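You operate a simulated robot arm through the tools that you are given. There is no shell and no other tool. Be economical: measure what you need, move in short steps, check, and stop when the job is done.

You are at the controls of a simulated robot arm. One attempt, no reset.

Task
Probe the block on the pad at range B and mark the lane that the screen names.
Fine: the block marked good for good, else the one marked hold; swing the arm clear, block with the teal top back in its row, knob to range A; the adjust knob and the two blocks beside it stay. Where these are worked on the way, their far stop is far enough and under half their travel is too little: knob marked range.
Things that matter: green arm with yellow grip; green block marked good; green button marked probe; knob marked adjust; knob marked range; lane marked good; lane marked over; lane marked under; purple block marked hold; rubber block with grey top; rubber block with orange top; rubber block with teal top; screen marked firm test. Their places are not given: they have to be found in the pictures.

Only the result counts: the job must be done as asked and must still hold three seconds after the hand-in. Knocking over, shifting, dropping, spilling or breaking anything else fails it.

Robot
A 6-joint arm with a two-finger parallel gripper, fixed in place. Base frame: the origin is at the foot of the arm, x ahead of it, y to its left, z up; the work surface is at about z = 0.862. Units: m, degrees, N and s.
With the tool pointing down near the work surface it reaches from about 0.24 to 0.64 m from the base axis. Its first joint turns from -66.0 to 66.0 degrees. Payload 2.7 kg.
The TCP is the grasp point between the finger pads, 0.023 m short of the fingertips. In the tool frame z runs along the fingers and y along their closing line. Largest opening 0.094 m; finger width 0.038, thickness 0.01; the body of the gripper, 0.054 by 0.096 m, starts 0.039 m behind the TCP.
Orientation is that of the tool frame in the base frame, as [roll, pitch, yaw] about the fixed x, y, z axes, in that order (R = Rz(yaw) Ry(pitch) Rx(roll)). With the fingers straight down and closing along the base's y, the tool's x points along the base's -x, its y along +y and its z along -z.

Tools
- The arm moves only by the tool drive_tool. Its argument "targets" is a list of rows, each an object of numbers (a shift or turn left out is 0, a gripper value left out holds the last): "x", "y", "z": the shift along the tool's x, y, z in units of 30 mm (1.0 is 30 mm); "ax", "ay", "az": the turn, a rotation vector about the tool's x, y, z in units of 4 degrees (1.0 is 4 degrees); "jaw": the opening, from 0 (shut) to 1 (fully open). In form: [{"x": .., "y": .., "z": .., "ax": .., "ay": .., "az": .., "jaw": ..}, ...]. A call has 1 to 20 rows; each row shifts and turns the commanded pose from where the row before left it, along the tool's axes as they then stand. A call with a number of a shift or a turn outside -1 to 1 is refused whole. Rows are played at 5 a second. More than 0.05 m and 8.6 degrees between two rows, or a gripper value outside its range, and nothing of the call is played. A pose out of reach is approached as far as the arm can. The call stops where the force on the tool passes 40 N (or 10 N more than at its start, if that is more) or the arm is blocked; 0.2 s more then pass. Each finger travels about 0.045 m/s and halts on what it meets, pressing with about 32 N; the grip force reading is that of the motor and also rises with nothing between the fingers. The clock runs only during rows and for 0.2 s after the last one: add rows that do not move to give the fingers time. It gives the time, the measured TCP pose, the force on the tool (base axes), the opening and the grip force at its end, in the units of the frame above (readings bear some noise), with the torque about the TCP (base axes, N m) and any sound that the robot's microphone picked up.
- Cameras (640 x 400 px; columns grow to the right, rows downward): "scene" is fixed at [0.0696, -0.4251, 1.4188]; the picture's right is [0.76, -0.65, 0.00], its down [-0.33, -0.40, -0.86] and it looks along [0.55, 0.65, -0.52] (base axes); focal length 283 px, centre (320, 200). "wrist" rides on the gripper at [0.086, 0.016, -0.075] in the tool frame; the picture's right is [-0.18, 0.98, 0.00], its down [-0.58, -0.11, -0.81] and it looks along [-0.79, -0.15, 0.59] (tool axes); focal length 243 px, centre (320, 200).
- capture(camera): a new picture of that camera. It takes no simulated time.
- pixel_to_xyz(camera, pixels): for up to 12 pixels [column, row] of the newest picture of that camera ("zoom" is the newest enlarged one), the place [x, y, z] in the base frame of the surface seen there, good to about 0.003 m, but the place of the scene camera against the robot may be out by one fixed shift of up to 0.018 m in any direction. It takes no simulated time.
- zoom(camera, box): a new picture of the part [left, top, right, bottom] of that camera's present view, enlarged. It takes no simulated time.
- hand_in(): hands the job in; it is judged then, once.

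Keep the steps short. Do not move on a guess: measure, check each grasp and each placing, and mend mistakes. In all there are 80 turns and 54 pictures (those below and enlarged ones count). Leave the gripper open and the arm clear of the work at the hand-in unless told otherwise, and finish with a single line.

The tools are called after "Call:" as name(argument=value, ...) on one line, values as JSON. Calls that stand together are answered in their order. drive_tool: Moves the arm, as the interface text tells. Its arguments: {"type":"object","properties":{"targets":{"type":"array","items":{"type":"object","properties":{"x":{"type":"number"},"y":{"type":"number"},"z":{"type":"number"},"ax":{"type":"number"},"ay":{"type":"number"},"az":{"type":"number"},"jaw":{"type":"number"}}}}},"required":["targets"]} The other tools are called the same way: capture (camera) takes a picture; pixel_to_xyz (camera, pixels) gives the place of the surface under pixels of a picture; zoom (camera, box) takes an enlarged picture of a part of a camera's view; hand_in () hands the job in.

At the start:

```text
time: 0.0
tcp_pos: [0.4542, -0.0336, 1.1982]
tcp_rot: [179.9, 0.0, -179.9]
force: [-0.9, 0.2, -0.1]
wrist_torque: [0.02, 0.02, -0.02]
finger_gap: 0.0937
grasp_force: 0.0
```

scene: 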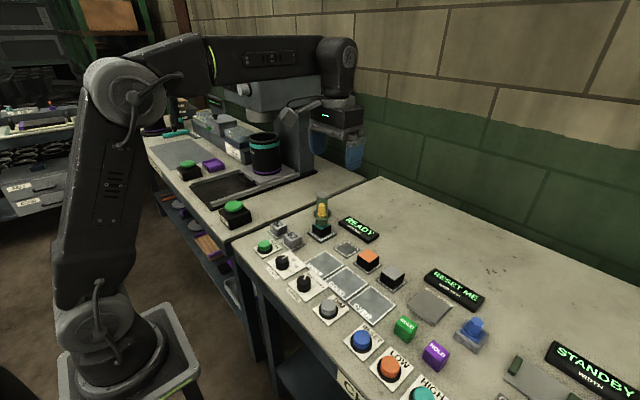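
wrist: 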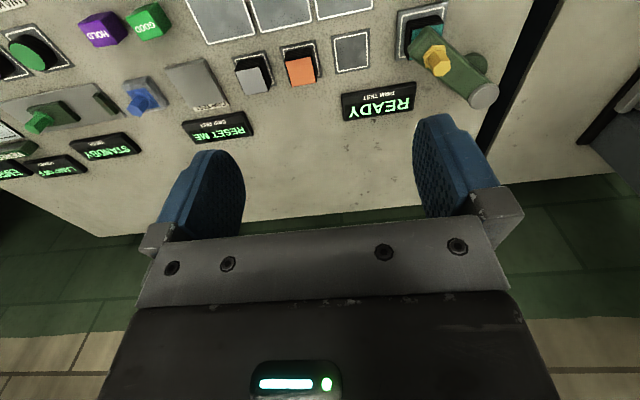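

I see the bench with knobs, lanes, blocks and a READY screen. I'll zoom in on the firm-test station in both cameras.

Call:
zoom(camera="scene", box=[230, 180, 410, 330])

Call:
zoom(camera="scene", box=[310, 230, 500, 400])

Call:
zoom(camera="wrist", box=[320, 0, 520, 125])

```text
2.67 times, centred on (320, 255) of scene
```

zoom: 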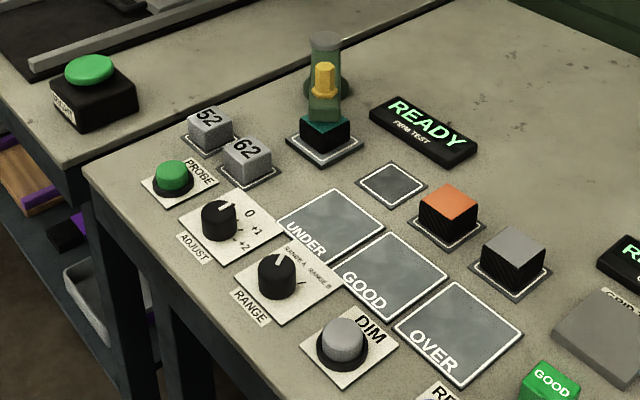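

```text
2.35 times, centred on (405, 315) of scene
```

zoom: 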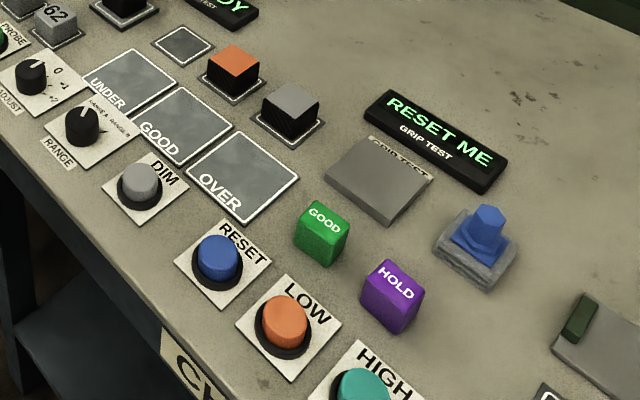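

```text
3.20 times, centred on (420, 62) of wrist
```

zoom: 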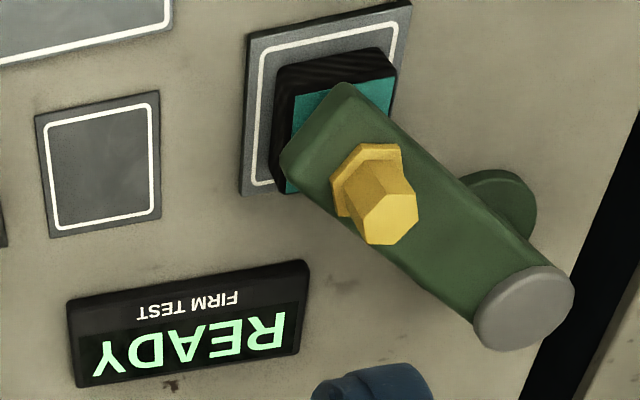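

The green arm is over the teal-topped block on the pad; the empty row slot is beside the orange block. I'll measure with the wrist camera (no shift) and with the scene camera for comparison.

Call:
pixel_to_xyz(camera="wrist", pixels=[[352, 50], [300, 71], [256, 78], [418, 22], [438, 60], [470, 92], [484, 95], [432, 66], [146, 19], [98, 30]])

Call:
pixel_to_xyz(camera="scene", pixels=[[347, 249], [368, 257], [393, 273], [322, 190], [322, 208], [282, 260], [304, 282], [264, 245], [328, 307], [404, 320], [434, 347], [324, 264]])

Call:
drive_tool(targets=[{"x": 1}, {"x": 1}, {"x": 1}, {"x": 1}, {"x": 0.5}, {}])

Call:
capture(camera="wrist")

```text
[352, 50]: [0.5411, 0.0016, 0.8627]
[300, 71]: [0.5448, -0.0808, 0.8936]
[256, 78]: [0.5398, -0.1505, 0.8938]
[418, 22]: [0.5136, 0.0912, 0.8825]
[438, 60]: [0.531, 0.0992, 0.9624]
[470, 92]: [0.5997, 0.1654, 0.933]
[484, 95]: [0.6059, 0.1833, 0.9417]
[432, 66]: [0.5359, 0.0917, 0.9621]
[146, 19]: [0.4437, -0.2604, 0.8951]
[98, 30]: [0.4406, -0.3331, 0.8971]
```

```text
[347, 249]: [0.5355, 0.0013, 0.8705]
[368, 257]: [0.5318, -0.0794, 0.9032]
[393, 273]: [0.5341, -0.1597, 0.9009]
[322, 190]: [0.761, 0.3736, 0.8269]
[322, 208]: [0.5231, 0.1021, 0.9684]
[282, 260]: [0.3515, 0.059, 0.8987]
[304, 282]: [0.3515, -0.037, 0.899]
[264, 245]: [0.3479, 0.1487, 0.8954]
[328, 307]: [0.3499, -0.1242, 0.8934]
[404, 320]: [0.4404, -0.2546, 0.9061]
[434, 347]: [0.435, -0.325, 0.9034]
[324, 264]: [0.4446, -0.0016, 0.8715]
```

```text
time: 1.4
tcp_pos: [0.3195, -0.0341, 1.1938]
tcp_rot: [-180.0, 0.1, -179.9]
force: [-0.1, 0.0, 0.2]
wrist_torque: [0.0, 0.01, 0.01]
finger_gap: 0.0942
grasp_force: 0.1
```

```text
48 pictures are left
```

wrist: 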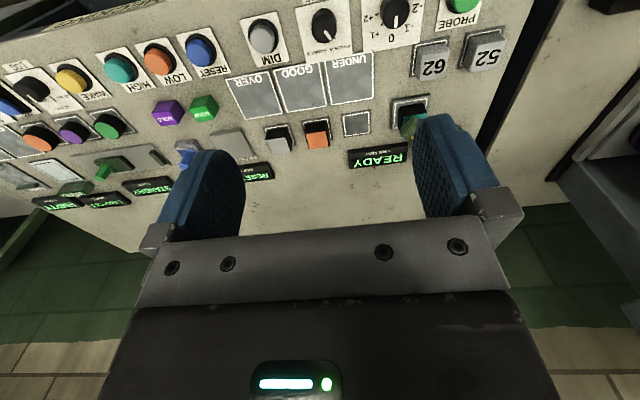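

The controls are now in view. I'll zoom on the knobs (320,25) and lanes and measure them.

Call:
zoom(camera="wrist", box=[230, 0, 430, 125])

Call:
pixel_to_xyz(camera="wrist", pixels=[[323, 24], [398, 10], [460, 3], [253, 98], [303, 89], [350, 79], [357, 124], [263, 35], [204, 104], [166, 112], [433, 55], [478, 48]])

Call:
zoom(camera="scene", box=[260, 240, 340, 300])

Call:
zoom(camera="scene", box=[290, 180, 370, 250])

```text
3.20 times, centred on (330, 62) of wrist
```

zoom: 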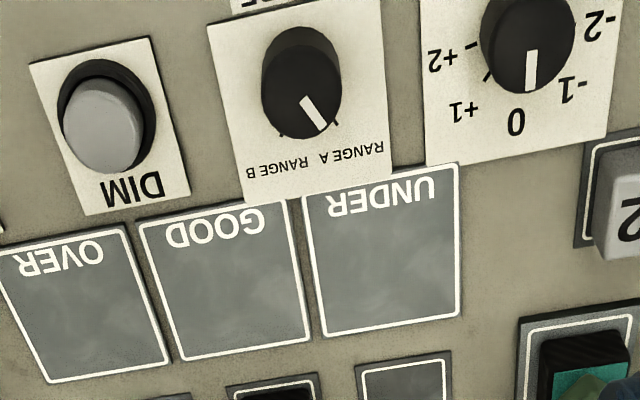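

```text
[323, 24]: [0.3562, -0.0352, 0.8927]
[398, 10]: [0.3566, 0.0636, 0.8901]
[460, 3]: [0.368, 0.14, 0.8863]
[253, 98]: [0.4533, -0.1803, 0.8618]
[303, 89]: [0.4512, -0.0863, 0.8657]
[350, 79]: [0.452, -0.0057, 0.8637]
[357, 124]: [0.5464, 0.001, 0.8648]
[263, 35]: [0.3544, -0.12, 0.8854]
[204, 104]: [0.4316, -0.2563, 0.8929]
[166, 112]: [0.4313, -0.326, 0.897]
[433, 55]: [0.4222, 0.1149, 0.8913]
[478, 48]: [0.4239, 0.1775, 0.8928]
```

```text
6.67 times, centred on (300, 270) of scene
```

zoom: 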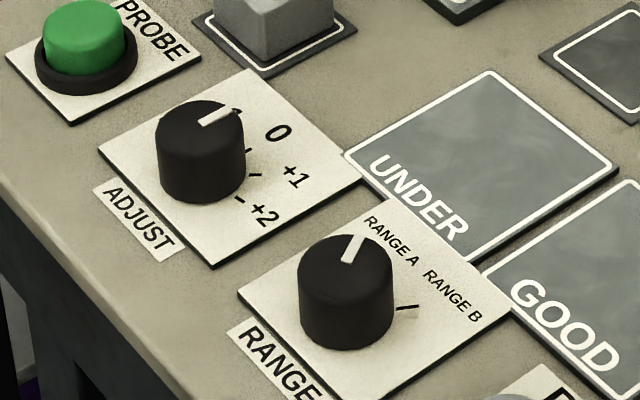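

```text
5.71 times, centred on (330, 215) of scene
```

zoom: 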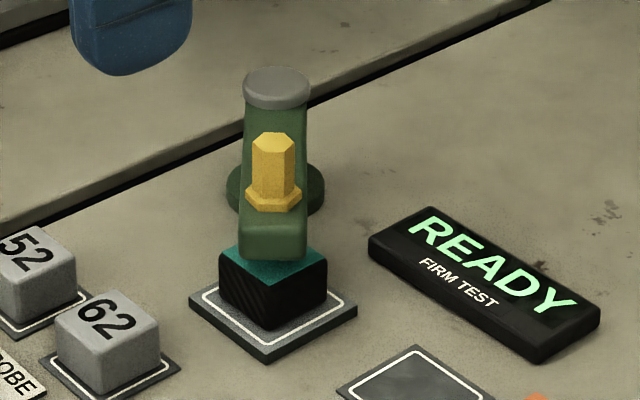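

Range knob points to A (about 30° left of straight ahead); B is clockwise from above. Next: move above it near (0.357,-0.036), z≈0.96, to check closely.

Call:
drive_tool(targets=[{"x": -0.6, "z": 1}, {"x": -0.6, "z": 1}, {"z": 1}, {"z": 1}, {"z": 1}, {"z": 1}, {"z": 1}, {"z": 0.6}, {}])

Call:
capture(camera="wrist")

```text
time: 3.4
tcp_pos: [0.357, -0.0345, 0.9699]
tcp_rot: [179.9, 0.1, -179.8]
force: [-0.4, 0.1, 0.4]
wrist_torque: [0.03, -0.02, -0.01]
finger_gap: 0.0942
grasp_force: 0.1
```

```text
44 pictures are left
```

wrist: 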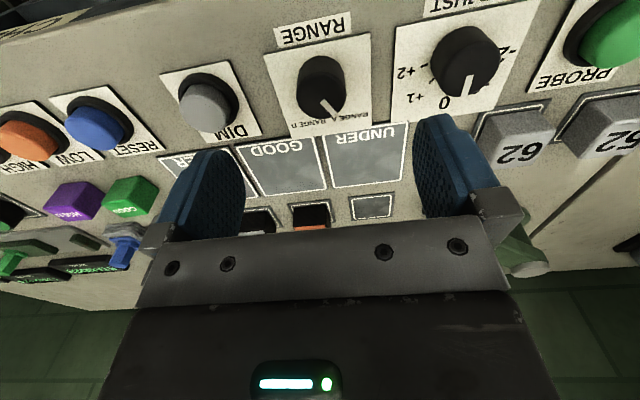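

Call:
zoom(camera="wrist", box=[260, 30, 380, 150])

Call:
pixel_to_xyz(camera="wrist", pixels=[[321, 68], [321, 85], [321, 100], [304, 100], [340, 100], [322, 112], [322, 60], [605, 35], [340, 116], [320, 128]])

```text
3.33 times, centred on (320, 90) of wrist
```

zoom: 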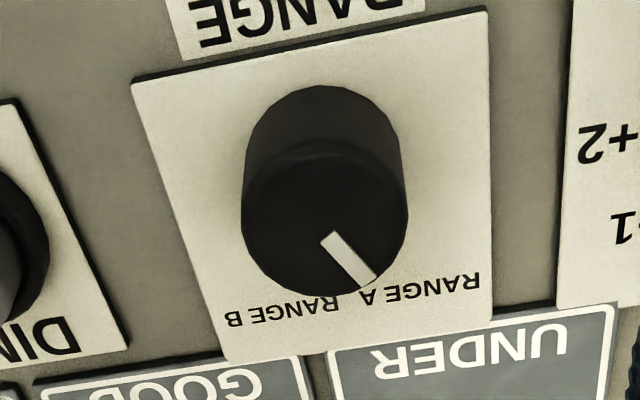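

```text
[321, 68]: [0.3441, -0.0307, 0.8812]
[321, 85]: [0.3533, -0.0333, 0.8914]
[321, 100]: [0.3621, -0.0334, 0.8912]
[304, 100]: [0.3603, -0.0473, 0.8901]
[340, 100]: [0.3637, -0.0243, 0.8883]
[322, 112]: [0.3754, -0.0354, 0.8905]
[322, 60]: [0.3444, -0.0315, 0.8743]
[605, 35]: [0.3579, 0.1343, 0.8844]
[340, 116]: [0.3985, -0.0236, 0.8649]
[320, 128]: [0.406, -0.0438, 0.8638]
```

Knob centre ≈ (0.360,-0.035), top z 0.891. Pre-turn -32°, descend to z≈0.891, and close.

Call:
drive_tool(targets=[{"x": -0.1, "jaw": 0.65}, {"az": -1}, {"az": -1}, {"az": -1}, {"az": -1}, {"az": -1}, {"az": -1}, {"az": -1}, {"az": -1}, {"z": 0.8}, {"z": 0.8}, {"z": 0.7}, {"z": 0.33}, {}])

Call:
drive_tool(targets=[{"jaw": 0.25}, {}, {}, {}, {}])

Call:
capture(camera="wrist")

```text
time: 6.4
tcp_pos: [0.3593, -0.0332, 0.8901]
tcp_rot: [179.9, 0.0, -147.8]
force: [-0.5, -0.2, 0.3]
wrist_torque: [0.0, -0.01, 0.01]
finger_gap: 0.061
grasp_force: 0.1
```

```text
time: 7.4
tcp_pos: [0.3602, -0.036, 0.8891]
tcp_rot: [-179.8, 0.4, -147.9]
force: [3.2, -7.9, -2.4]
wrist_torque: [0.17, 0.33, -0.02]
finger_gap: 0.0346
grasp_force: 45.0
stopped in row 4: the force on the tool passed its limit at 41 N (the readings are from after the stop); the commanded pose is now the measured one
```

```text
42 pictures are left
```

wrist: 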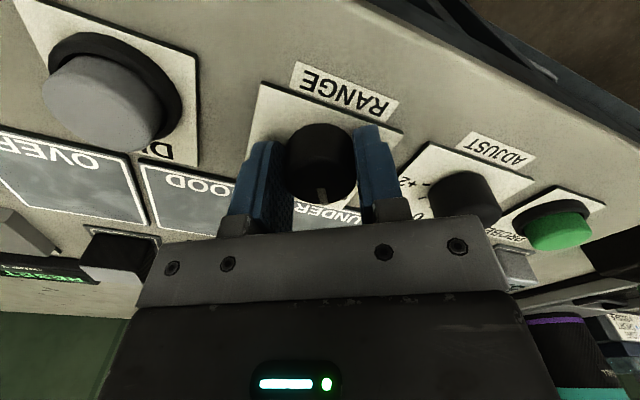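

Gripped (gap 34.6 mm). Turn clockwise ~52°, watching torque.

Call:
drive_tool(targets=[{"az": 0.8, "jaw": 0.3}, {"az": 0.8}, {"az": 0.8}, {"az": 0.8}, {"az": 0.8}, {"az": 0.8}, {"az": 0.8}, {"az": 0.8}, {"az": 0.8}, {"az": 0.8}, {"az": 0.8}, {"az": 0.8}, {"az": 0.8}, {"az": 0.8}, {"az": 0.8}, {"az": 0.8}])

Call:
capture(camera="wrist")

```text
time: 10.8
tcp_pos: [0.3609, -0.0341, 0.8892]
tcp_rot: [179.9, 0.2, 160.8]
force: [6.6, 12.9, -1.0]
wrist_torque: [-0.04, 1.45, 0.01]
finger_gap: 0.0345
grasp_force: 45.0
```

```text
41 pictures are left
```

wrist: 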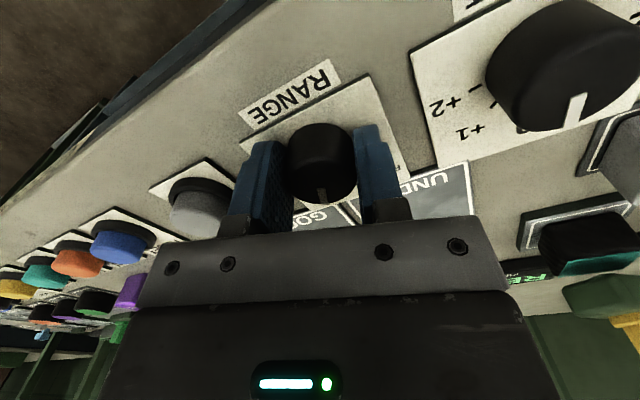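

The knob followed 51°. Continue toward the stop in small steps.

Call:
drive_tool(targets=[{"az": 0.6}, {"az": 0.6}, {"az": 0.6}, {"az": 0.6}, {"az": 0.6}])

Call:
capture(camera="wrist")

Call:
zoom(camera="scene", box=[260, 190, 420, 310])

```text
time: 12.0
tcp_pos: [0.3598, -0.0336, 0.8892]
tcp_rot: [179.7, 0.3, 148.9]
force: [2.5, 23.6, 6.5]
wrist_torque: [-0.6, -0.08, 0.68]
finger_gap: 0.0348
grasp_force: 45.5
```

```text
40 pictures are left
```

wrist: 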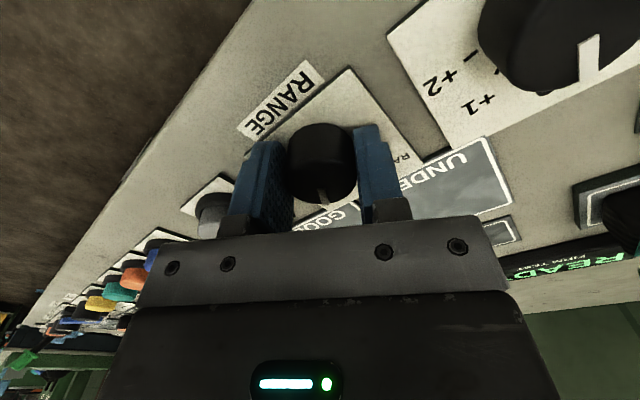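

```text
3.33 times, centred on (340, 250) of scene
```

zoom: 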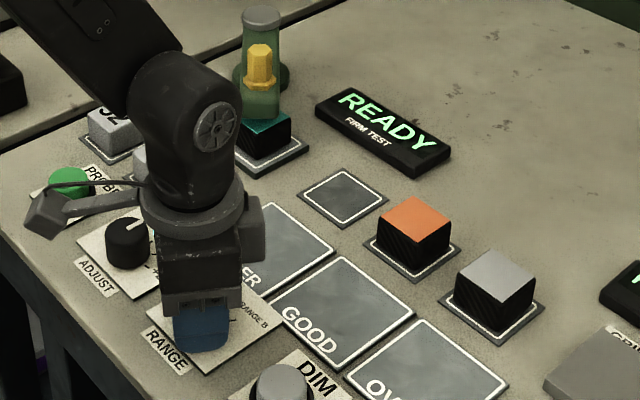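

Torque 0.68 N m: at the stop. Release and rise, then look.

Call:
drive_tool(targets=[{"az": -0.4, "jaw": 0.65}, {}, {}, {"z": -0.8}, {"z": -1}, {"z": -1}, {}])

Call:
capture(camera="wrist")

```text
time: 13.6
tcp_pos: [0.3594, -0.0346, 0.9742]
tcp_rot: [179.8, 0.3, 150.4]
force: [0.0, 0.4, -0.6]
wrist_torque: [0.03, 0.0, -0.04]
finger_gap: 0.0613
grasp_force: 0.1
```

```text
38 pictures are left
```

wrist: 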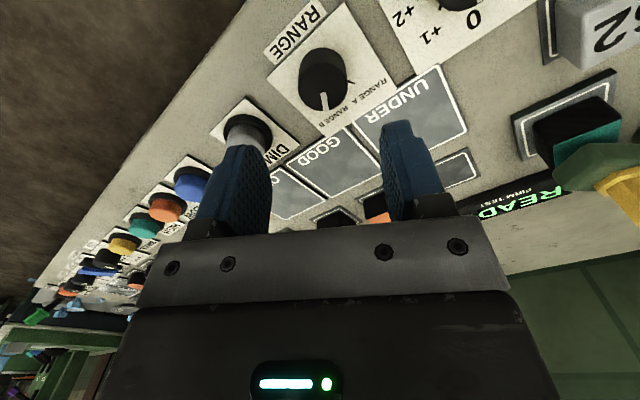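

Pointer is on range B. Square up the tool, close the jaws and move above the probe button.

Call:
drive_tool(targets=[{"az": -1, "jaw": 0}, {"az": -1}, {"az": -1}, {"az": -1}, {"az": -1}, {"az": -1}, {"az": -1}, {"az": -0.4}, {"y": 1}, {"y": 1}, {"y": 1}, {"y": 1}, {"y": 1}, {"y": 0.9}, {}])

Call:
capture(camera="wrist")

```text
time: 16.8
tcp_pos: [0.3584, 0.1427, 0.9755]
tcp_rot: [179.9, 0.3, -179.9]
force: [-0.8, 0.8, 0.6]
wrist_torque: [0.02, -0.03, 0.03]
finger_gap: 0.0001
grasp_force: 32.5
```

```text
37 pictures are left
```

wrist: 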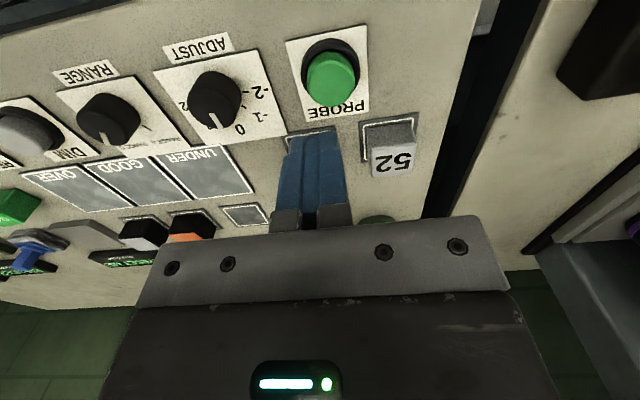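

Call:
pixel_to_xyz(camera="wrist", pixels=[[332, 65], [332, 78], [332, 95], [310, 80], [352, 75], [330, 45]])

```text
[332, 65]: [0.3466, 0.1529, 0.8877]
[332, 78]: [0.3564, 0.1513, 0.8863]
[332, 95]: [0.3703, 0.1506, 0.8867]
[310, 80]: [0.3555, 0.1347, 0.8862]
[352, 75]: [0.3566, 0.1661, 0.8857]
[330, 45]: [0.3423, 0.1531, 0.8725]
```

Button centre (0.357,0.151), top 0.886. Align, descend, and press in small steps.

Call:
drive_tool(targets=[{"y": 0.28, "x": 0.03}, {"z": 0.8}, {"z": 0.8}, {"z": 0.45}, {"z": 0.1}, {"z": 0.1}, {"z": 0.1}, {}])

Call:
zoom(camera="scene", box=[220, 190, 420, 310])

```text
time: 18.6
tcp_pos: [0.3587, 0.1507, 0.9035]
tcp_rot: [180.0, 0.4, -179.9]
force: [-6.2, 1.8, 13.6]
wrist_torque: [0.05, 0.22, -0.03]
finger_gap: 0.0
grasp_force: 32.0
heard: click
```

```text
3.20 times, centred on (320, 250) of scene
```

zoom: 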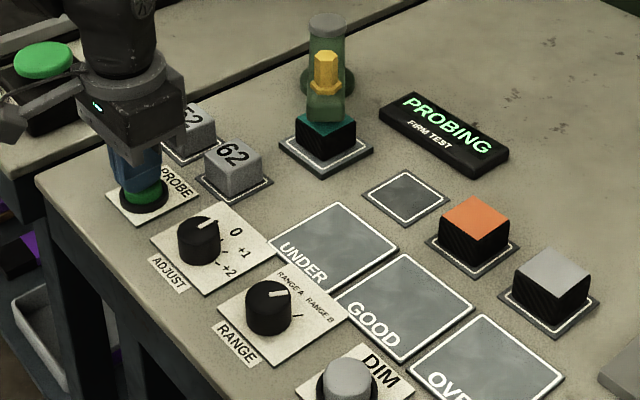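

Click; the screen says PROBING and the range pointer is at B. Rise off the button and wait.

Call:
drive_tool(targets=[{"z": -0.6}, {"z": -1}, {"z": -1}, {"z": -1}, {}, {}, {}, {}, {}, {}, {}, {}, {}, {}])

Call:
zoom(camera="scene", box=[260, 190, 420, 310])

```text
time: 21.6
tcp_pos: [0.3596, 0.15, 1.0107]
tcp_rot: [180.0, 0.3, -180.0]
force: [0.4, 0.4, 0.1]
wrist_torque: [-0.01, 0.01, -0.01]
finger_gap: 0.0
grasp_force: 31.7
```

```text
3.33 times, centred on (340, 250) of scene
```

zoom: 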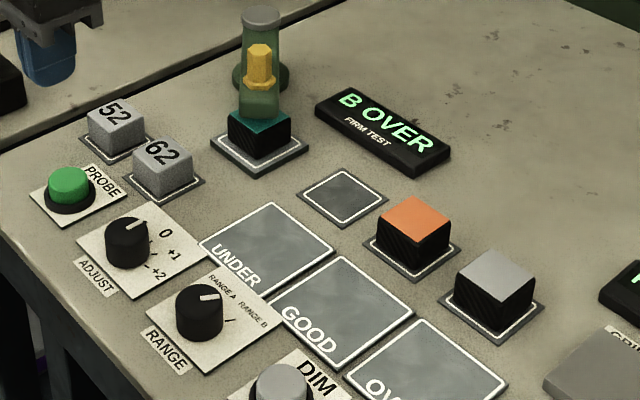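

Screen: "B OVER". So the hold block goes to lane OVER. First the swing arm: move to look at it closely.

Call:
drive_tool(targets=[{"z": -1, "jaw": 1}, {"z": -1}, {"z": -0.5}, {"y": -0.8, "x": -1}, {"y": -0.8, "x": -1}, {"x": -0.5}, {}, {}])

Call:
capture(camera="wrist")

```text
time: 23.4
tcp_pos: [0.434, 0.1042, 1.0868]
tcp_rot: [-180.0, 0.3, -179.9]
force: [-0.5, 0.4, 0.2]
wrist_torque: [0.01, 0.0, 0.01]
finger_gap: 0.094
grasp_force: 0.1
```

```text
34 pictures are left
```

wrist: 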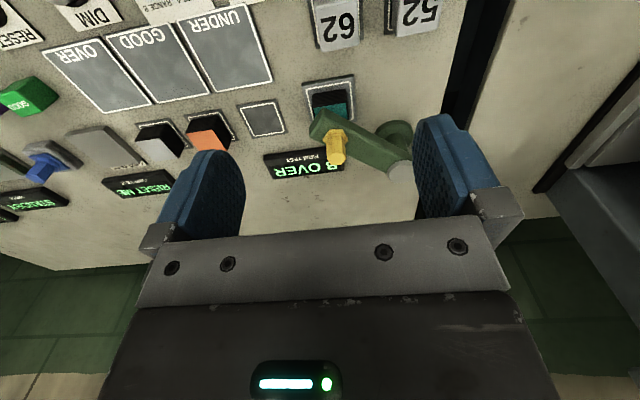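

Call:
zoom(camera="wrist", box=[270, 70, 430, 200])

Call:
pixel_to_xyz(camera="wrist", pixels=[[320, 120], [335, 132], [337, 158], [360, 140], [385, 155], [400, 168], [395, 130], [330, 102], [408, 172], [377, 147]])

```text
3.08 times, centred on (350, 135) of wrist
```

zoom: 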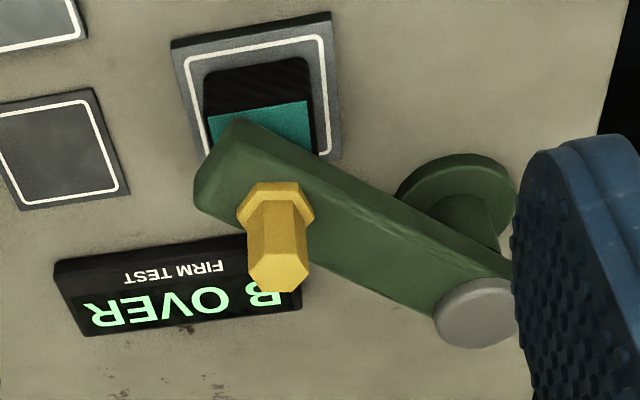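

```text
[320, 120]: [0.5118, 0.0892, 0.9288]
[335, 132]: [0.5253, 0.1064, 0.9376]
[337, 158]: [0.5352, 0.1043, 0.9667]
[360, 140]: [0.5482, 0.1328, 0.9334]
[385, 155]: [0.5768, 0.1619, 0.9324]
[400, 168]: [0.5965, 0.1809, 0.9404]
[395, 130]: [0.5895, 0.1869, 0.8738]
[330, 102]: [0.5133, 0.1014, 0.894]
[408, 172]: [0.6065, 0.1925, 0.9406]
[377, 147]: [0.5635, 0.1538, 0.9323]
```

Post (pivot) ≈ (0.604,0.184), yellow grip ≈ (0.535,0.104), top 0.967. I'll go above the grip with jaws tangential to its arc (turn -49°), and check.

Call:
drive_tool(targets=[{"x": -1, "jaw": 0.5}, {"x": -1}, {"x": -1}, {"x": -0.37}, {"az": -1}, {"az": -1}, {"az": -1}, {"az": -1}, {"az": -1}, {"az": -1}, {"az": -1}, {"az": -1}, {"az": -1}, {"az": -1}, {"az": -1}, {"az": -1}, {"az": -0.3}, {"z": 1}, {"z": 1}, {}])

Call:
capture(camera="wrist")

Call:
pixel_to_xyz(camera="wrist", pixels=[[320, 150], [325, 140], [320, 165]])

```text
time: 27.6
tcp_pos: [0.5341, 0.1029, 1.0247]
tcp_rot: [-179.8, 0.2, -130.8]
force: [0.3, 0.2, 0.2]
wrist_torque: [0.0, 0.01, 0.01]
finger_gap: 0.0467
grasp_force: 0.1
```

```text
32 pictures are left
```

wrist: 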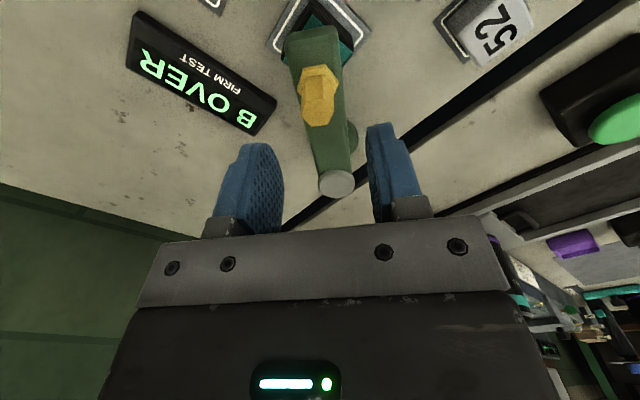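

```text
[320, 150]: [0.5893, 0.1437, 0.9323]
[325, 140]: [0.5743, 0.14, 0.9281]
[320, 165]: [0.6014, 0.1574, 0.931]
```

Call:
pixel_to_xyz(camera="wrist", pixels=[[320, 112], [320, 105], [310, 112], [331, 112], [320, 121], [336, 184], [325, 183], [348, 183], [336, 176], [336, 194]])

Call:
zoom(camera="wrist", box=[260, 20, 400, 210])

```text
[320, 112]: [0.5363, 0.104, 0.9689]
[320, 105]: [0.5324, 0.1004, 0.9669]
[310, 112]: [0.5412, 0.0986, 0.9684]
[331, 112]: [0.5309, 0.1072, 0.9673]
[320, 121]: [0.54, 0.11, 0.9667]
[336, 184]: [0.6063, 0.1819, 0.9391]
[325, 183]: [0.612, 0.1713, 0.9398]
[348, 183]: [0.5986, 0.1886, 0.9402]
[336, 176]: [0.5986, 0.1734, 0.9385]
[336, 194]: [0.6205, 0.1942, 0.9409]
```

```text
2.11 times, centred on (330, 115) of wrist
```

zoom: 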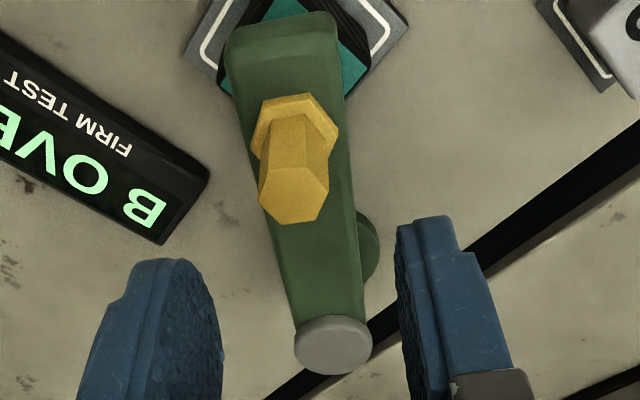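

Aligned within 3 mm. Descend around the grip and close to a loose cage.

Call:
drive_tool(targets=[{"x": -0.06, "y": -0.07}, {"z": 0.8}, {"z": 0.8}, {"z": 0.33}, {}, {"jaw": 0.27}, {}, {}, {}])

Call:
capture(camera="wrist")

```text
time: 29.6
tcp_pos: [0.5385, 0.1012, 0.9684]
tcp_rot: [-179.8, 0.1, -130.7]
force: [-0.5, 0.5, 0.2]
wrist_torque: [0.0, 0.0, -0.01]
finger_gap: 0.0255
grasp_force: 0.0
```

```text
30 pictures are left
```

wrist: 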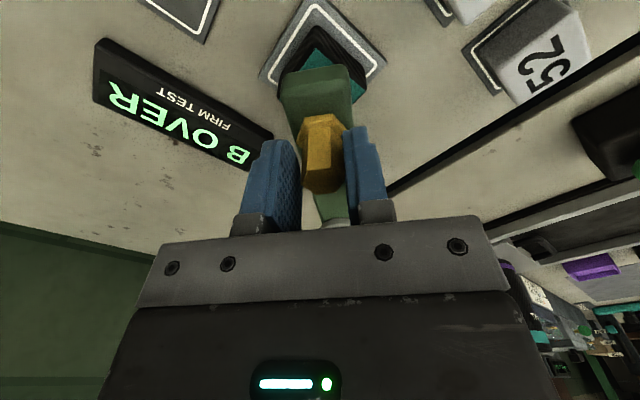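

The grip is caged. Swing clockwise about the post 24° first.

Call:
drive_tool(targets=[{"x": -0.008, "y": 0.244, "az": 1}, {"x": -0.008, "y": 0.244, "az": 1}, {"x": -0.008, "y": 0.244, "az": 1}, {"x": -0.008, "y": 0.244, "az": 1}, {"x": -0.008, "y": 0.244, "az": 1}, {"x": -0.008, "y": 0.244, "az": 1}, {}])

Call:
capture(camera="wrist")

```text
time: 31.2
tcp_pos: [0.511, 0.1381, 0.9685]
tcp_rot: [-180.0, 0.3, -154.7]
force: [0.1, 0.2, -0.3]
wrist_torque: [0.0, -0.01, -0.03]
finger_gap: 0.0253
grasp_force: 0.1
```

```text
29 pictures are left
```

wrist: 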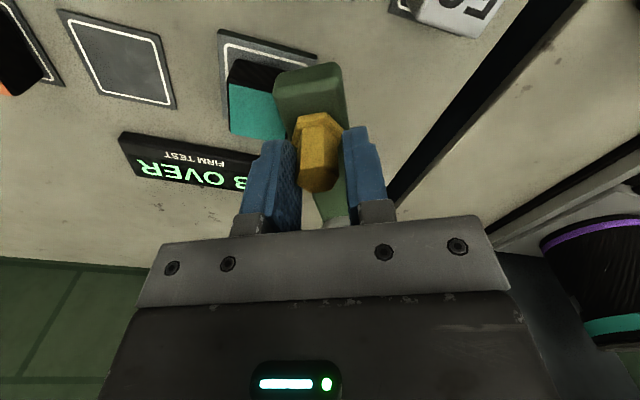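

The arm follows with almost no force. I check how far the cylinder on the neighbouring table is before going further.

Call:
pixel_to_xyz(camera="wrist", pixels=[[600, 290], [560, 240], [545, 60], [490, 150]])

Call:
drive_tool(targets=[{"x": -0.008, "y": 0.244, "az": 1}, {"x": -0.008, "y": 0.244, "az": 1}, {"x": -0.008, "y": 0.244, "az": 1}, {"x": -0.008, "y": 0.244, "az": 1}, {"x": -0.008, "y": 0.244, "az": 1}, {"x": -0.008, "y": 0.244, "az": 1}, {}])

```text
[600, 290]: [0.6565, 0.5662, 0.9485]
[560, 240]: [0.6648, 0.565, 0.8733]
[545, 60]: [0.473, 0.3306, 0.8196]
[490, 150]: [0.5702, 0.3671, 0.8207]
```

```text
time: 32.8
tcp_pos: [0.4998, 0.1797, 0.9702]
tcp_rot: [-179.9, 0.3, -178.8]
force: [0.6, 0.0, 0.2]
wrist_torque: [-0.01, 0.0, 0.01]
finger_gap: 0.0254
grasp_force: 0.2
```

Nothing near. Continue another 32° or until a stop.

Call:
drive_tool(targets=[{"x": -0.008, "y": 0.244, "az": 1}, {"x": -0.008, "y": 0.244, "az": 1}, {"x": -0.008, "y": 0.244, "az": 1}, {"x": -0.008, "y": 0.244, "az": 1}, {"x": -0.008, "y": 0.244, "az": 1}, {"x": -0.008, "y": 0.244, "az": 1}, {"x": -0.008, "y": 0.244, "az": 1}, {"x": -0.008, "y": 0.244, "az": 1}, {}])

Call:
capture(camera="wrist")

Call:
zoom(camera="scene", box=[260, 160, 420, 280])

```text
time: 34.8
tcp_pos: [0.5145, 0.2328, 0.9689]
tcp_rot: [-179.8, 0.2, 149.0]
force: [-7.9, -32.7, 2.6]
wrist_torque: [-0.09, 0.22, 0.21]
finger_gap: 0.0395
grasp_force: 16.1
```

```text
28 pictures are left
```

wrist: 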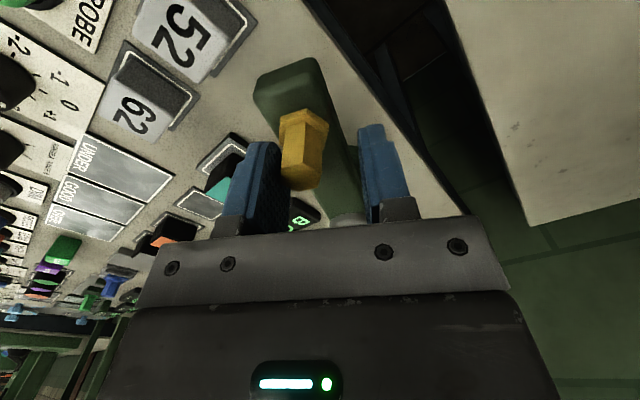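

```text
3.33 times, centred on (340, 220) of scene
```

zoom: 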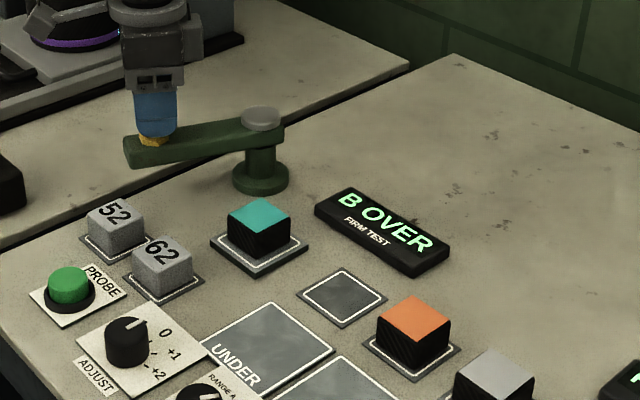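

The arm hit its stop, clear of the pad. Back off, open, and rise.

Call:
drive_tool(targets=[{"y": -0.25, "jaw": 0.5}, {}, {"z": -1}, {"z": -1}, {"z": -1}, {}])

Call:
drive_tool(targets=[{"az": -1, "jaw": 1}, {"az": -1}, {"az": -1}, {"az": -1}, {"az": -1}, {"az": -1}, {"az": -1}, {"az": -0.7}, {"y": -1, "x": 0.5}, {"y": -1, "x": 0.5}, {"y": -1, "x": 0.3}, {"y": -1}, {"y": -0.4}, {}])

Call:
capture(camera="wrist")

```text
time: 36.2
tcp_pos: [0.5108, 0.2291, 1.0591]
tcp_rot: [179.7, 0.4, 149.3]
force: [0.1, -0.9, 0.1]
wrist_torque: [-0.03, -0.01, 0.01]
finger_gap: 0.047
grasp_force: 0.1
```

```text
time: 39.2
tcp_pos: [0.472, 0.098, 1.0578]
tcp_rot: [179.9, 0.3, -179.9]
force: [0.5, 0.5, 0.2]
wrist_torque: [0.05, -0.01, -0.01]
finger_gap: 0.094
grasp_force: 0.1
```

```text
26 pictures are left
```

wrist: 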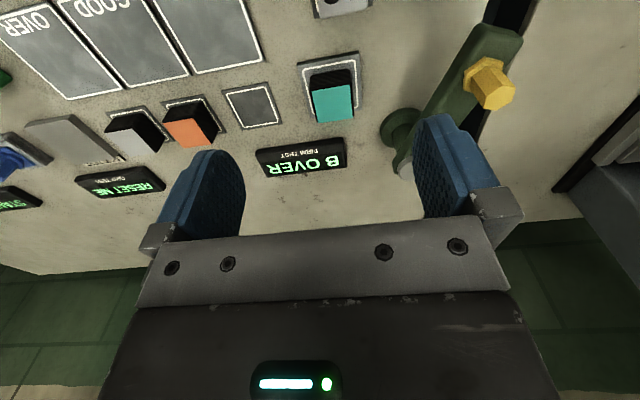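

The arm stays clear. Now measure the teal block's top, the pad, and the empty slot.

Call:
zoom(camera="wrist", box=[210, 40, 370, 160])

Call:
pixel_to_xyz(camera="wrist", pixels=[[314, 93], [350, 87], [320, 121], [354, 116], [334, 104], [227, 94], [267, 87], [241, 129], [282, 121], [254, 108], [188, 130], [215, 145]])

```text
3.33 times, centred on (290, 100) of wrist
```

zoom: 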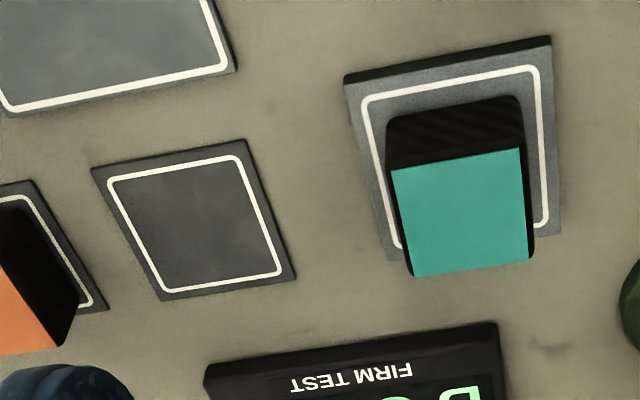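

```text
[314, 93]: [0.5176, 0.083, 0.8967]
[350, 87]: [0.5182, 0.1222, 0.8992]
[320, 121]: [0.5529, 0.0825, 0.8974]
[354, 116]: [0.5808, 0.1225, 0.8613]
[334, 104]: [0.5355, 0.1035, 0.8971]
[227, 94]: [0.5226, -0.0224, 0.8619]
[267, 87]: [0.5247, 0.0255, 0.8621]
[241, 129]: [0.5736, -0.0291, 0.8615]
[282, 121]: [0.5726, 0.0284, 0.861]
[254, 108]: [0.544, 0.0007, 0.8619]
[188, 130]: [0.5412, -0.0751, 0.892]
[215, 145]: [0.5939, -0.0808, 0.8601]
```

Call:
pixel_to_xyz(camera="wrist", pixels=[[223, 91], [266, 83], [281, 122], [243, 129], [227, 95], [264, 88], [274, 119], [243, 126], [170, 124], [206, 117], [180, 148], [217, 140]])

```text
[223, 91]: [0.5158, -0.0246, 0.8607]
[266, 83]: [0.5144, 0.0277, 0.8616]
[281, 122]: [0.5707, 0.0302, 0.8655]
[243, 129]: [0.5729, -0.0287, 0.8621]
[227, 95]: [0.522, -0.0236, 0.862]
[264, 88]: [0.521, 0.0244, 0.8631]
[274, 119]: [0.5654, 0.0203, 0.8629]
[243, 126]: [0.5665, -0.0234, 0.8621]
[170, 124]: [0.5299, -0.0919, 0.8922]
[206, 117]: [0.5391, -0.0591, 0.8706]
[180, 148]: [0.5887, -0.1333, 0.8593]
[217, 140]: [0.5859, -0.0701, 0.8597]
```

Teal block centre (0.535,0.1025), top 0.898; slot centre (0.544,0.000), surface 0.8625. Approach and grasp along y at TCP z≈0.894.

Call:
drive_tool(targets=[{"x": -1, "y": 0.15, "jaw": 0.7}, {"x": -1}, {"x": -0.1, "z": 0.8}, {"z": 1}, {"z": 1}, {"z": 1}, {"z": 0.7}, {}, {}])

Call:
capture(camera="wrist")

```text
time: 41.2
tcp_pos: [0.5361, 0.1008, 0.9256]
tcp_rot: [-180.0, 0.2, -179.9]
force: [-0.2, 0.0, 0.7]
wrist_torque: [-0.01, -0.01, 0.01]
finger_gap: 0.066
grasp_force: 0.0
```

```text
24 pictures are left
```

wrist: 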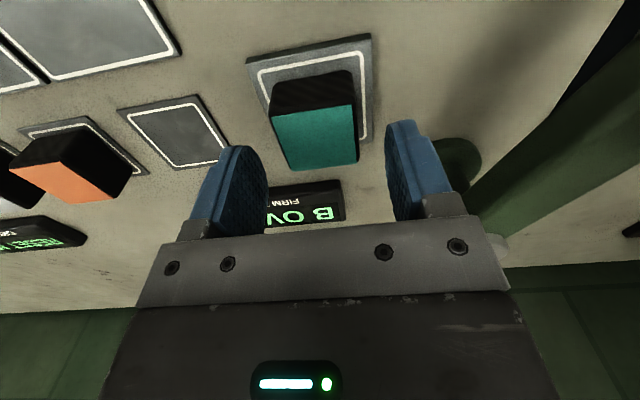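

Block is between the fingers. Descend the last 31 mm and close.

Call:
drive_tool(targets=[{"z": 0.5, "y": 0.04}, {"z": 0.45}, {"z": 0.1}, {}, {"jaw": 0.38}, {}, {}, {}])

Call:
capture(camera="wrist")

```text
time: 43.0
tcp_pos: [0.5369, 0.1016, 0.8931]
tcp_rot: [-180.0, 0.3, -179.9]
force: [-0.4, -0.1, -0.1]
wrist_torque: [-0.01, 0.02, 0.02]
finger_gap: 0.0434
grasp_force: 32.0
```

```text
23 pictures are left
```

wrist: 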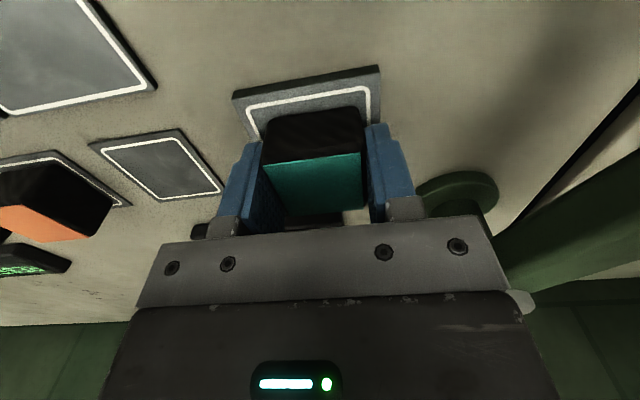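

Gripped (43.4 mm, 32 N). Lift 45 mm and carry over the slot.

Call:
drive_tool(targets=[{"z": -0.5}, {"z": -1}, {"y": -0.8}, {"y": -0.9}, {"y": -0.9}, {"y": -0.77, "x": -0.28}, {}, {}])

Call:
capture(camera="wrist")

```text
time: 44.8
tcp_pos: [0.5441, 0.0016, 0.9385]
tcp_rot: [180.0, 0.3, -179.9]
force: [-0.6, 0.0, -0.6]
wrist_torque: [0.01, -0.03, 0.0]
finger_gap: 0.0437
grasp_force: 32.1
```

```text
22 pictures are left
```

wrist: 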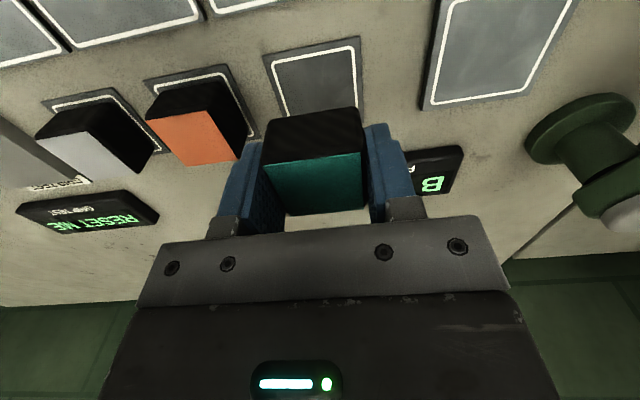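

Call:
pixel_to_xyz(camera="wrist", pixels=[[262, 57], [360, 38], [266, 162], [360, 153], [315, 160], [148, 120], [218, 110], [182, 165], [240, 158], [285, 215], [145, 84], [225, 66]])

```text
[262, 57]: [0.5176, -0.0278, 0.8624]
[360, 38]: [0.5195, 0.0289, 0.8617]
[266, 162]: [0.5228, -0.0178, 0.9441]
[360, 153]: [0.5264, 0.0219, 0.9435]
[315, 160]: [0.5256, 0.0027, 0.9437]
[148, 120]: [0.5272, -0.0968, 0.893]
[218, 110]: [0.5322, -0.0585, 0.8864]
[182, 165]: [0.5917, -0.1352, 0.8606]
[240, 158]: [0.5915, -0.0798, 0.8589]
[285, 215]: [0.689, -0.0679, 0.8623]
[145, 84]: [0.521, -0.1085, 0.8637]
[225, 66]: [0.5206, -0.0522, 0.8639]
```

Nearly aligned. Fine shift (+1 mm x, -1.5 mm y), descend, sensing contact.

Call:
drive_tool(targets=[{"x": -0.04, "y": -0.05}, {"z": 0.8}, {"z": 0.5}, {"z": 0.25}, {"z": 0.07}, {}])

```text
time: 46.2
tcp_pos: [0.5464, 0.0013, 0.8893]
tcp_rot: [180.0, 0.4, -179.9]
force: [0.1, -0.3, 0.0]
wrist_torque: [-0.02, -0.01, 0.0]
finger_gap: 0.0433
grasp_force: 31.9
```

Call:
drive_tool(targets=[{"z": 0.04}, {"z": 0.04}, {}])

```text
time: 47.0
tcp_pos: [0.5464, -0.0006, 0.8877]
tcp_rot: [179.9, 0.3, -179.8]
force: [-2.2, -0.4, 1.6]
wrist_torque: [0.02, 0.02, 0.02]
finger_gap: 0.0435
grasp_force: 32.1
```

Call:
drive_tool(targets=[{"z": 0.03}, {}])

```text
time: 47.6
tcp_pos: [0.5469, -0.0016, 0.8866]
tcp_rot: [-180.0, 0.5, -179.9]
force: [-5.4, -3.2, 16.5]
wrist_torque: [-0.01, 0.37, 0.02]
finger_gap: 0.0435
grasp_force: 31.9
```

Contact (16 N up). Release and rise, then look.

Call:
drive_tool(targets=[{"z": -0.03, "jaw": 0.62}, {}, {}, {"z": -0.7}, {"z": -1}, {"z": -1}, {"z": -1}, {}])

Call:
capture(camera="wrist")

Call:
zoom(camera="scene", box=[260, 190, 420, 310])

```text
time: 49.4
tcp_pos: [0.5433, 0.0004, 0.9987]
tcp_rot: [-180.0, 0.3, -179.9]
force: [-0.3, -0.7, 0.0]
wrist_torque: [0.01, 0.02, -0.01]
finger_gap: 0.0581
grasp_force: 0.1
```

```text
21 pictures are left
```

wrist: 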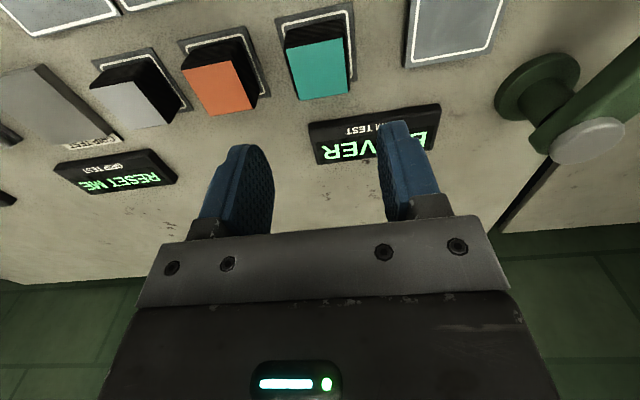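

```text
3.33 times, centred on (340, 250) of scene
```

zoom: 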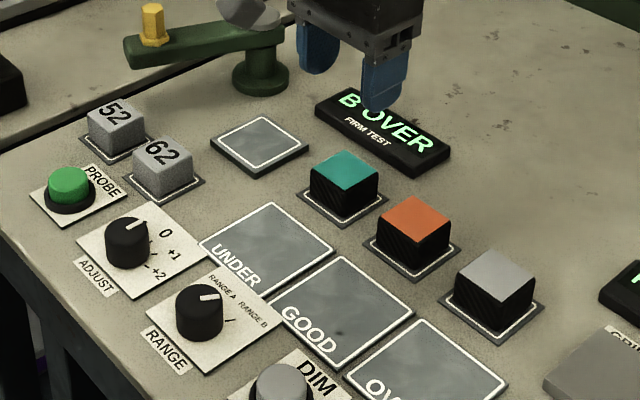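

Teal block is centred in its slot. Next, the purple HOLD block near (0.432,-0.326): travel high and look.

Call:
drive_tool(targets=[{"z": -1, "jaw": 1}, {"z": -1}, {"x": 1, "y": -1}, {"x": 1, "y": -1}, {"x": 1, "y": -1}, {"x": 1, "y": -1}, {"x": 0.7, "y": -1}, {"y": -1}, {"y": -1}, {"y": -1}, {"y": -1}, {"y": -1}, {"y": -0.8}, {}, {}])

Call:
capture(camera="wrist")

```text
time: 52.6
tcp_pos: [0.4047, -0.3232, 1.0574]
tcp_rot: [-180.0, 0.3, -179.8]
force: [-0.1, -0.1, 0.1]
wrist_torque: [0.01, 0.01, 0.01]
finger_gap: 0.0941
grasp_force: 0.1
```

```text
19 pictures are left
```

wrist: 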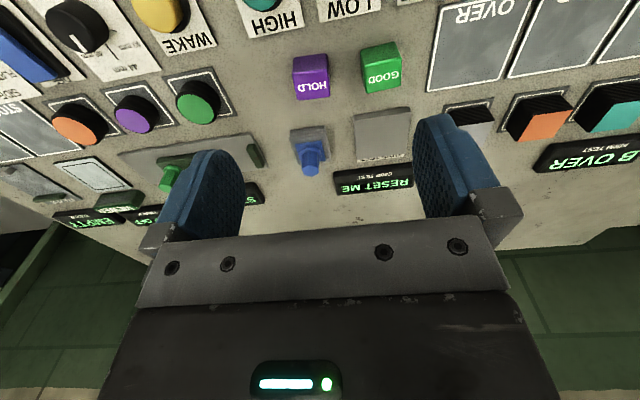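

Call:
zoom(camera="wrist", box=[270, 30, 430, 130])

Call:
pixel_to_xyz(camera="wrist", pixels=[[294, 75], [328, 75], [297, 97], [328, 95], [311, 85], [441, 6], [502, 0], [431, 88], [508, 75], [380, 80], [363, 75], [310, 62]])

```text
4.00 times, centred on (350, 80) of wrist
```

zoom: 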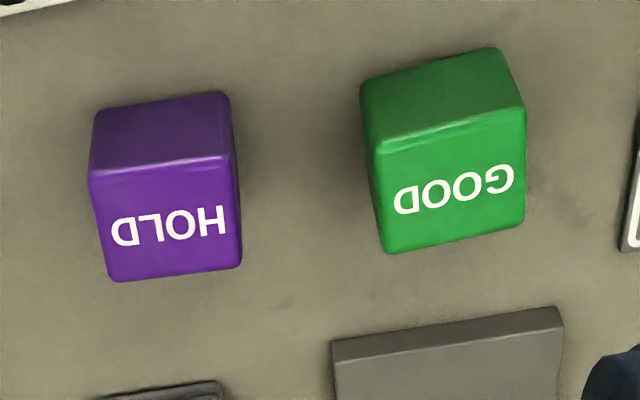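

```text
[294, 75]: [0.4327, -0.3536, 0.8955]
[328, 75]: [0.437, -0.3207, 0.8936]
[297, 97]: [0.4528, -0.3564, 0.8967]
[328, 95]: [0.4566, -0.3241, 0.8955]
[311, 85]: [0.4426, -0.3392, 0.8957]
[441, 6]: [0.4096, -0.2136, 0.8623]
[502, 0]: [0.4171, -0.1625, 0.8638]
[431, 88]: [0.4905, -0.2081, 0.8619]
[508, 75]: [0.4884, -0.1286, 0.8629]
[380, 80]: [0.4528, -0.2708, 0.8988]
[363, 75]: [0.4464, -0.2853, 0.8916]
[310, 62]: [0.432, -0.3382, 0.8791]
```

HOLD block centre (0.443,-0.339), top 0.896, square to axes; GOOD's near edge is at y≈-0.289. Approach with 56 mm opening.

Call:
drive_tool(targets=[{"x": -0.7, "y": -0.53, "jaw": 0.6}, {"x": -0.58}, {"z": 1}, {"z": 1}, {"z": 1}, {"z": 1}, {"z": 0.2}, {}, {}])

Call:
capture(camera="wrist")

Call:
pixel_to_xyz(camera="wrist", pixels=[[320, 140], [290, 140], [350, 140], [320, 120], [320, 160]])

```text
time: 54.6
tcp_pos: [0.4438, -0.3395, 0.9306]
tcp_rot: [-179.9, 0.3, -179.9]
force: [0.0, 0.0, 0.0]
wrist_torque: [0.01, 0.03, 0.02]
finger_gap: 0.0563
grasp_force: 0.1
```

```text
17 pictures are left
```

wrist: 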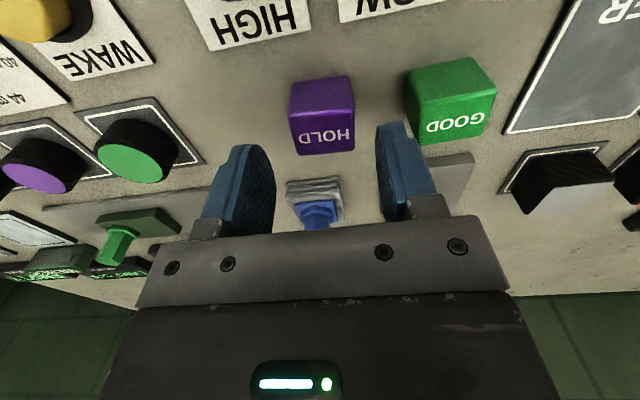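

```text
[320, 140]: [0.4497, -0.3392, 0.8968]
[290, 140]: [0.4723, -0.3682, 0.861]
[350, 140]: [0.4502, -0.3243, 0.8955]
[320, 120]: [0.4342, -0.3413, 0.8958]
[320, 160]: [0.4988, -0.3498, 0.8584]
```

Aligned. Descend to z≈0.890 and close.

Call:
drive_tool(targets=[{"z": 0.7}, {"z": 0.5}, {"z": 0.14}, {}, {"jaw": 0.28}, {}, {}, {}])

Call:
drive_tool(targets=[{"z": -0.5}, {"z": -1}, {"z": -0.5}, {}])

Call:
capture(camera="wrist")

```text
time: 56.4
tcp_pos: [0.4429, -0.3395, 0.8912]
tcp_rot: [-180.0, 0.3, -179.9]
force: [0.4, -0.6, 0.9]
wrist_torque: [0.03, 0.04, -0.01]
finger_gap: 0.0351
grasp_force: 31.7
```

```text
time: 57.4
tcp_pos: [0.4442, -0.3405, 0.9507]
tcp_rot: [-180.0, 0.3, -179.9]
force: [-0.7, 0.9, -0.4]
wrist_torque: [0.02, -0.01, 0.03]
finger_gap: 0.035
grasp_force: 32.1
```

```text
16 pictures are left
```

wrist: 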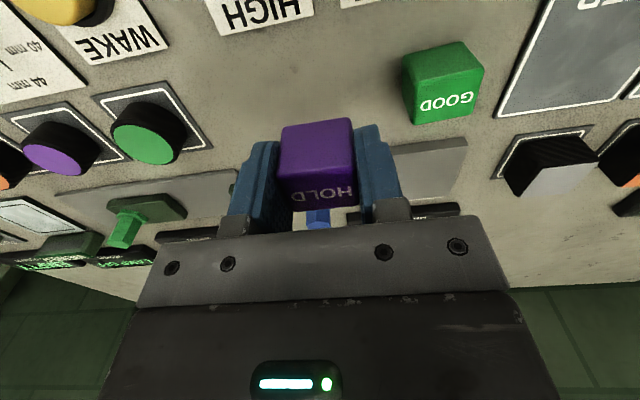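

Held (35 mm). Carry over lane OVER at (0.45,-0.169).

Call:
drive_tool(targets=[{"y": 1}, {"y": 1}, {"y": 1}, {"y": 1}, {"y": 1}, {"y": 0.7, "x": -0.2}, {}, {}])

Call:
capture(camera="wrist")

Call:
zoom(camera="scene", box=[290, 220, 430, 330])

```text
time: 59.2
tcp_pos: [0.4492, -0.1691, 0.9521]
tcp_rot: [-180.0, 0.3, -179.9]
force: [-0.3, 0.3, 0.0]
wrist_torque: [0.03, -0.03, 0.01]
finger_gap: 0.035
grasp_force: 31.9
```

```text
15 pictures are left
```

wrist: 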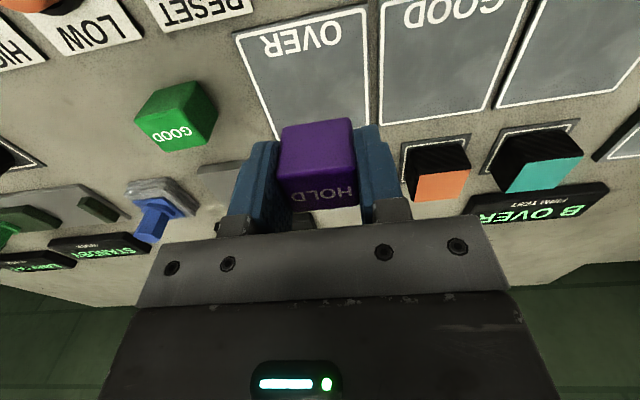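

```text
3.64 times, centred on (360, 275) of scene
```

zoom: 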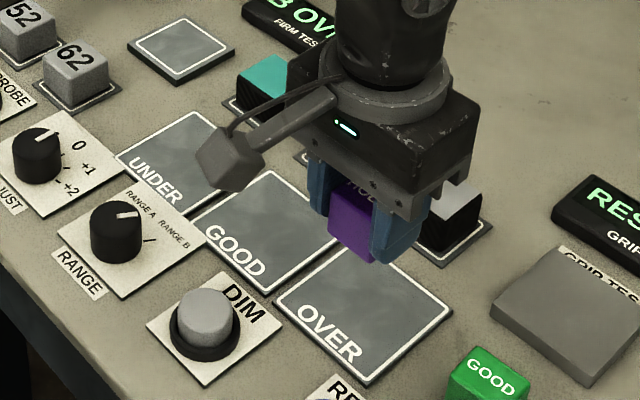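

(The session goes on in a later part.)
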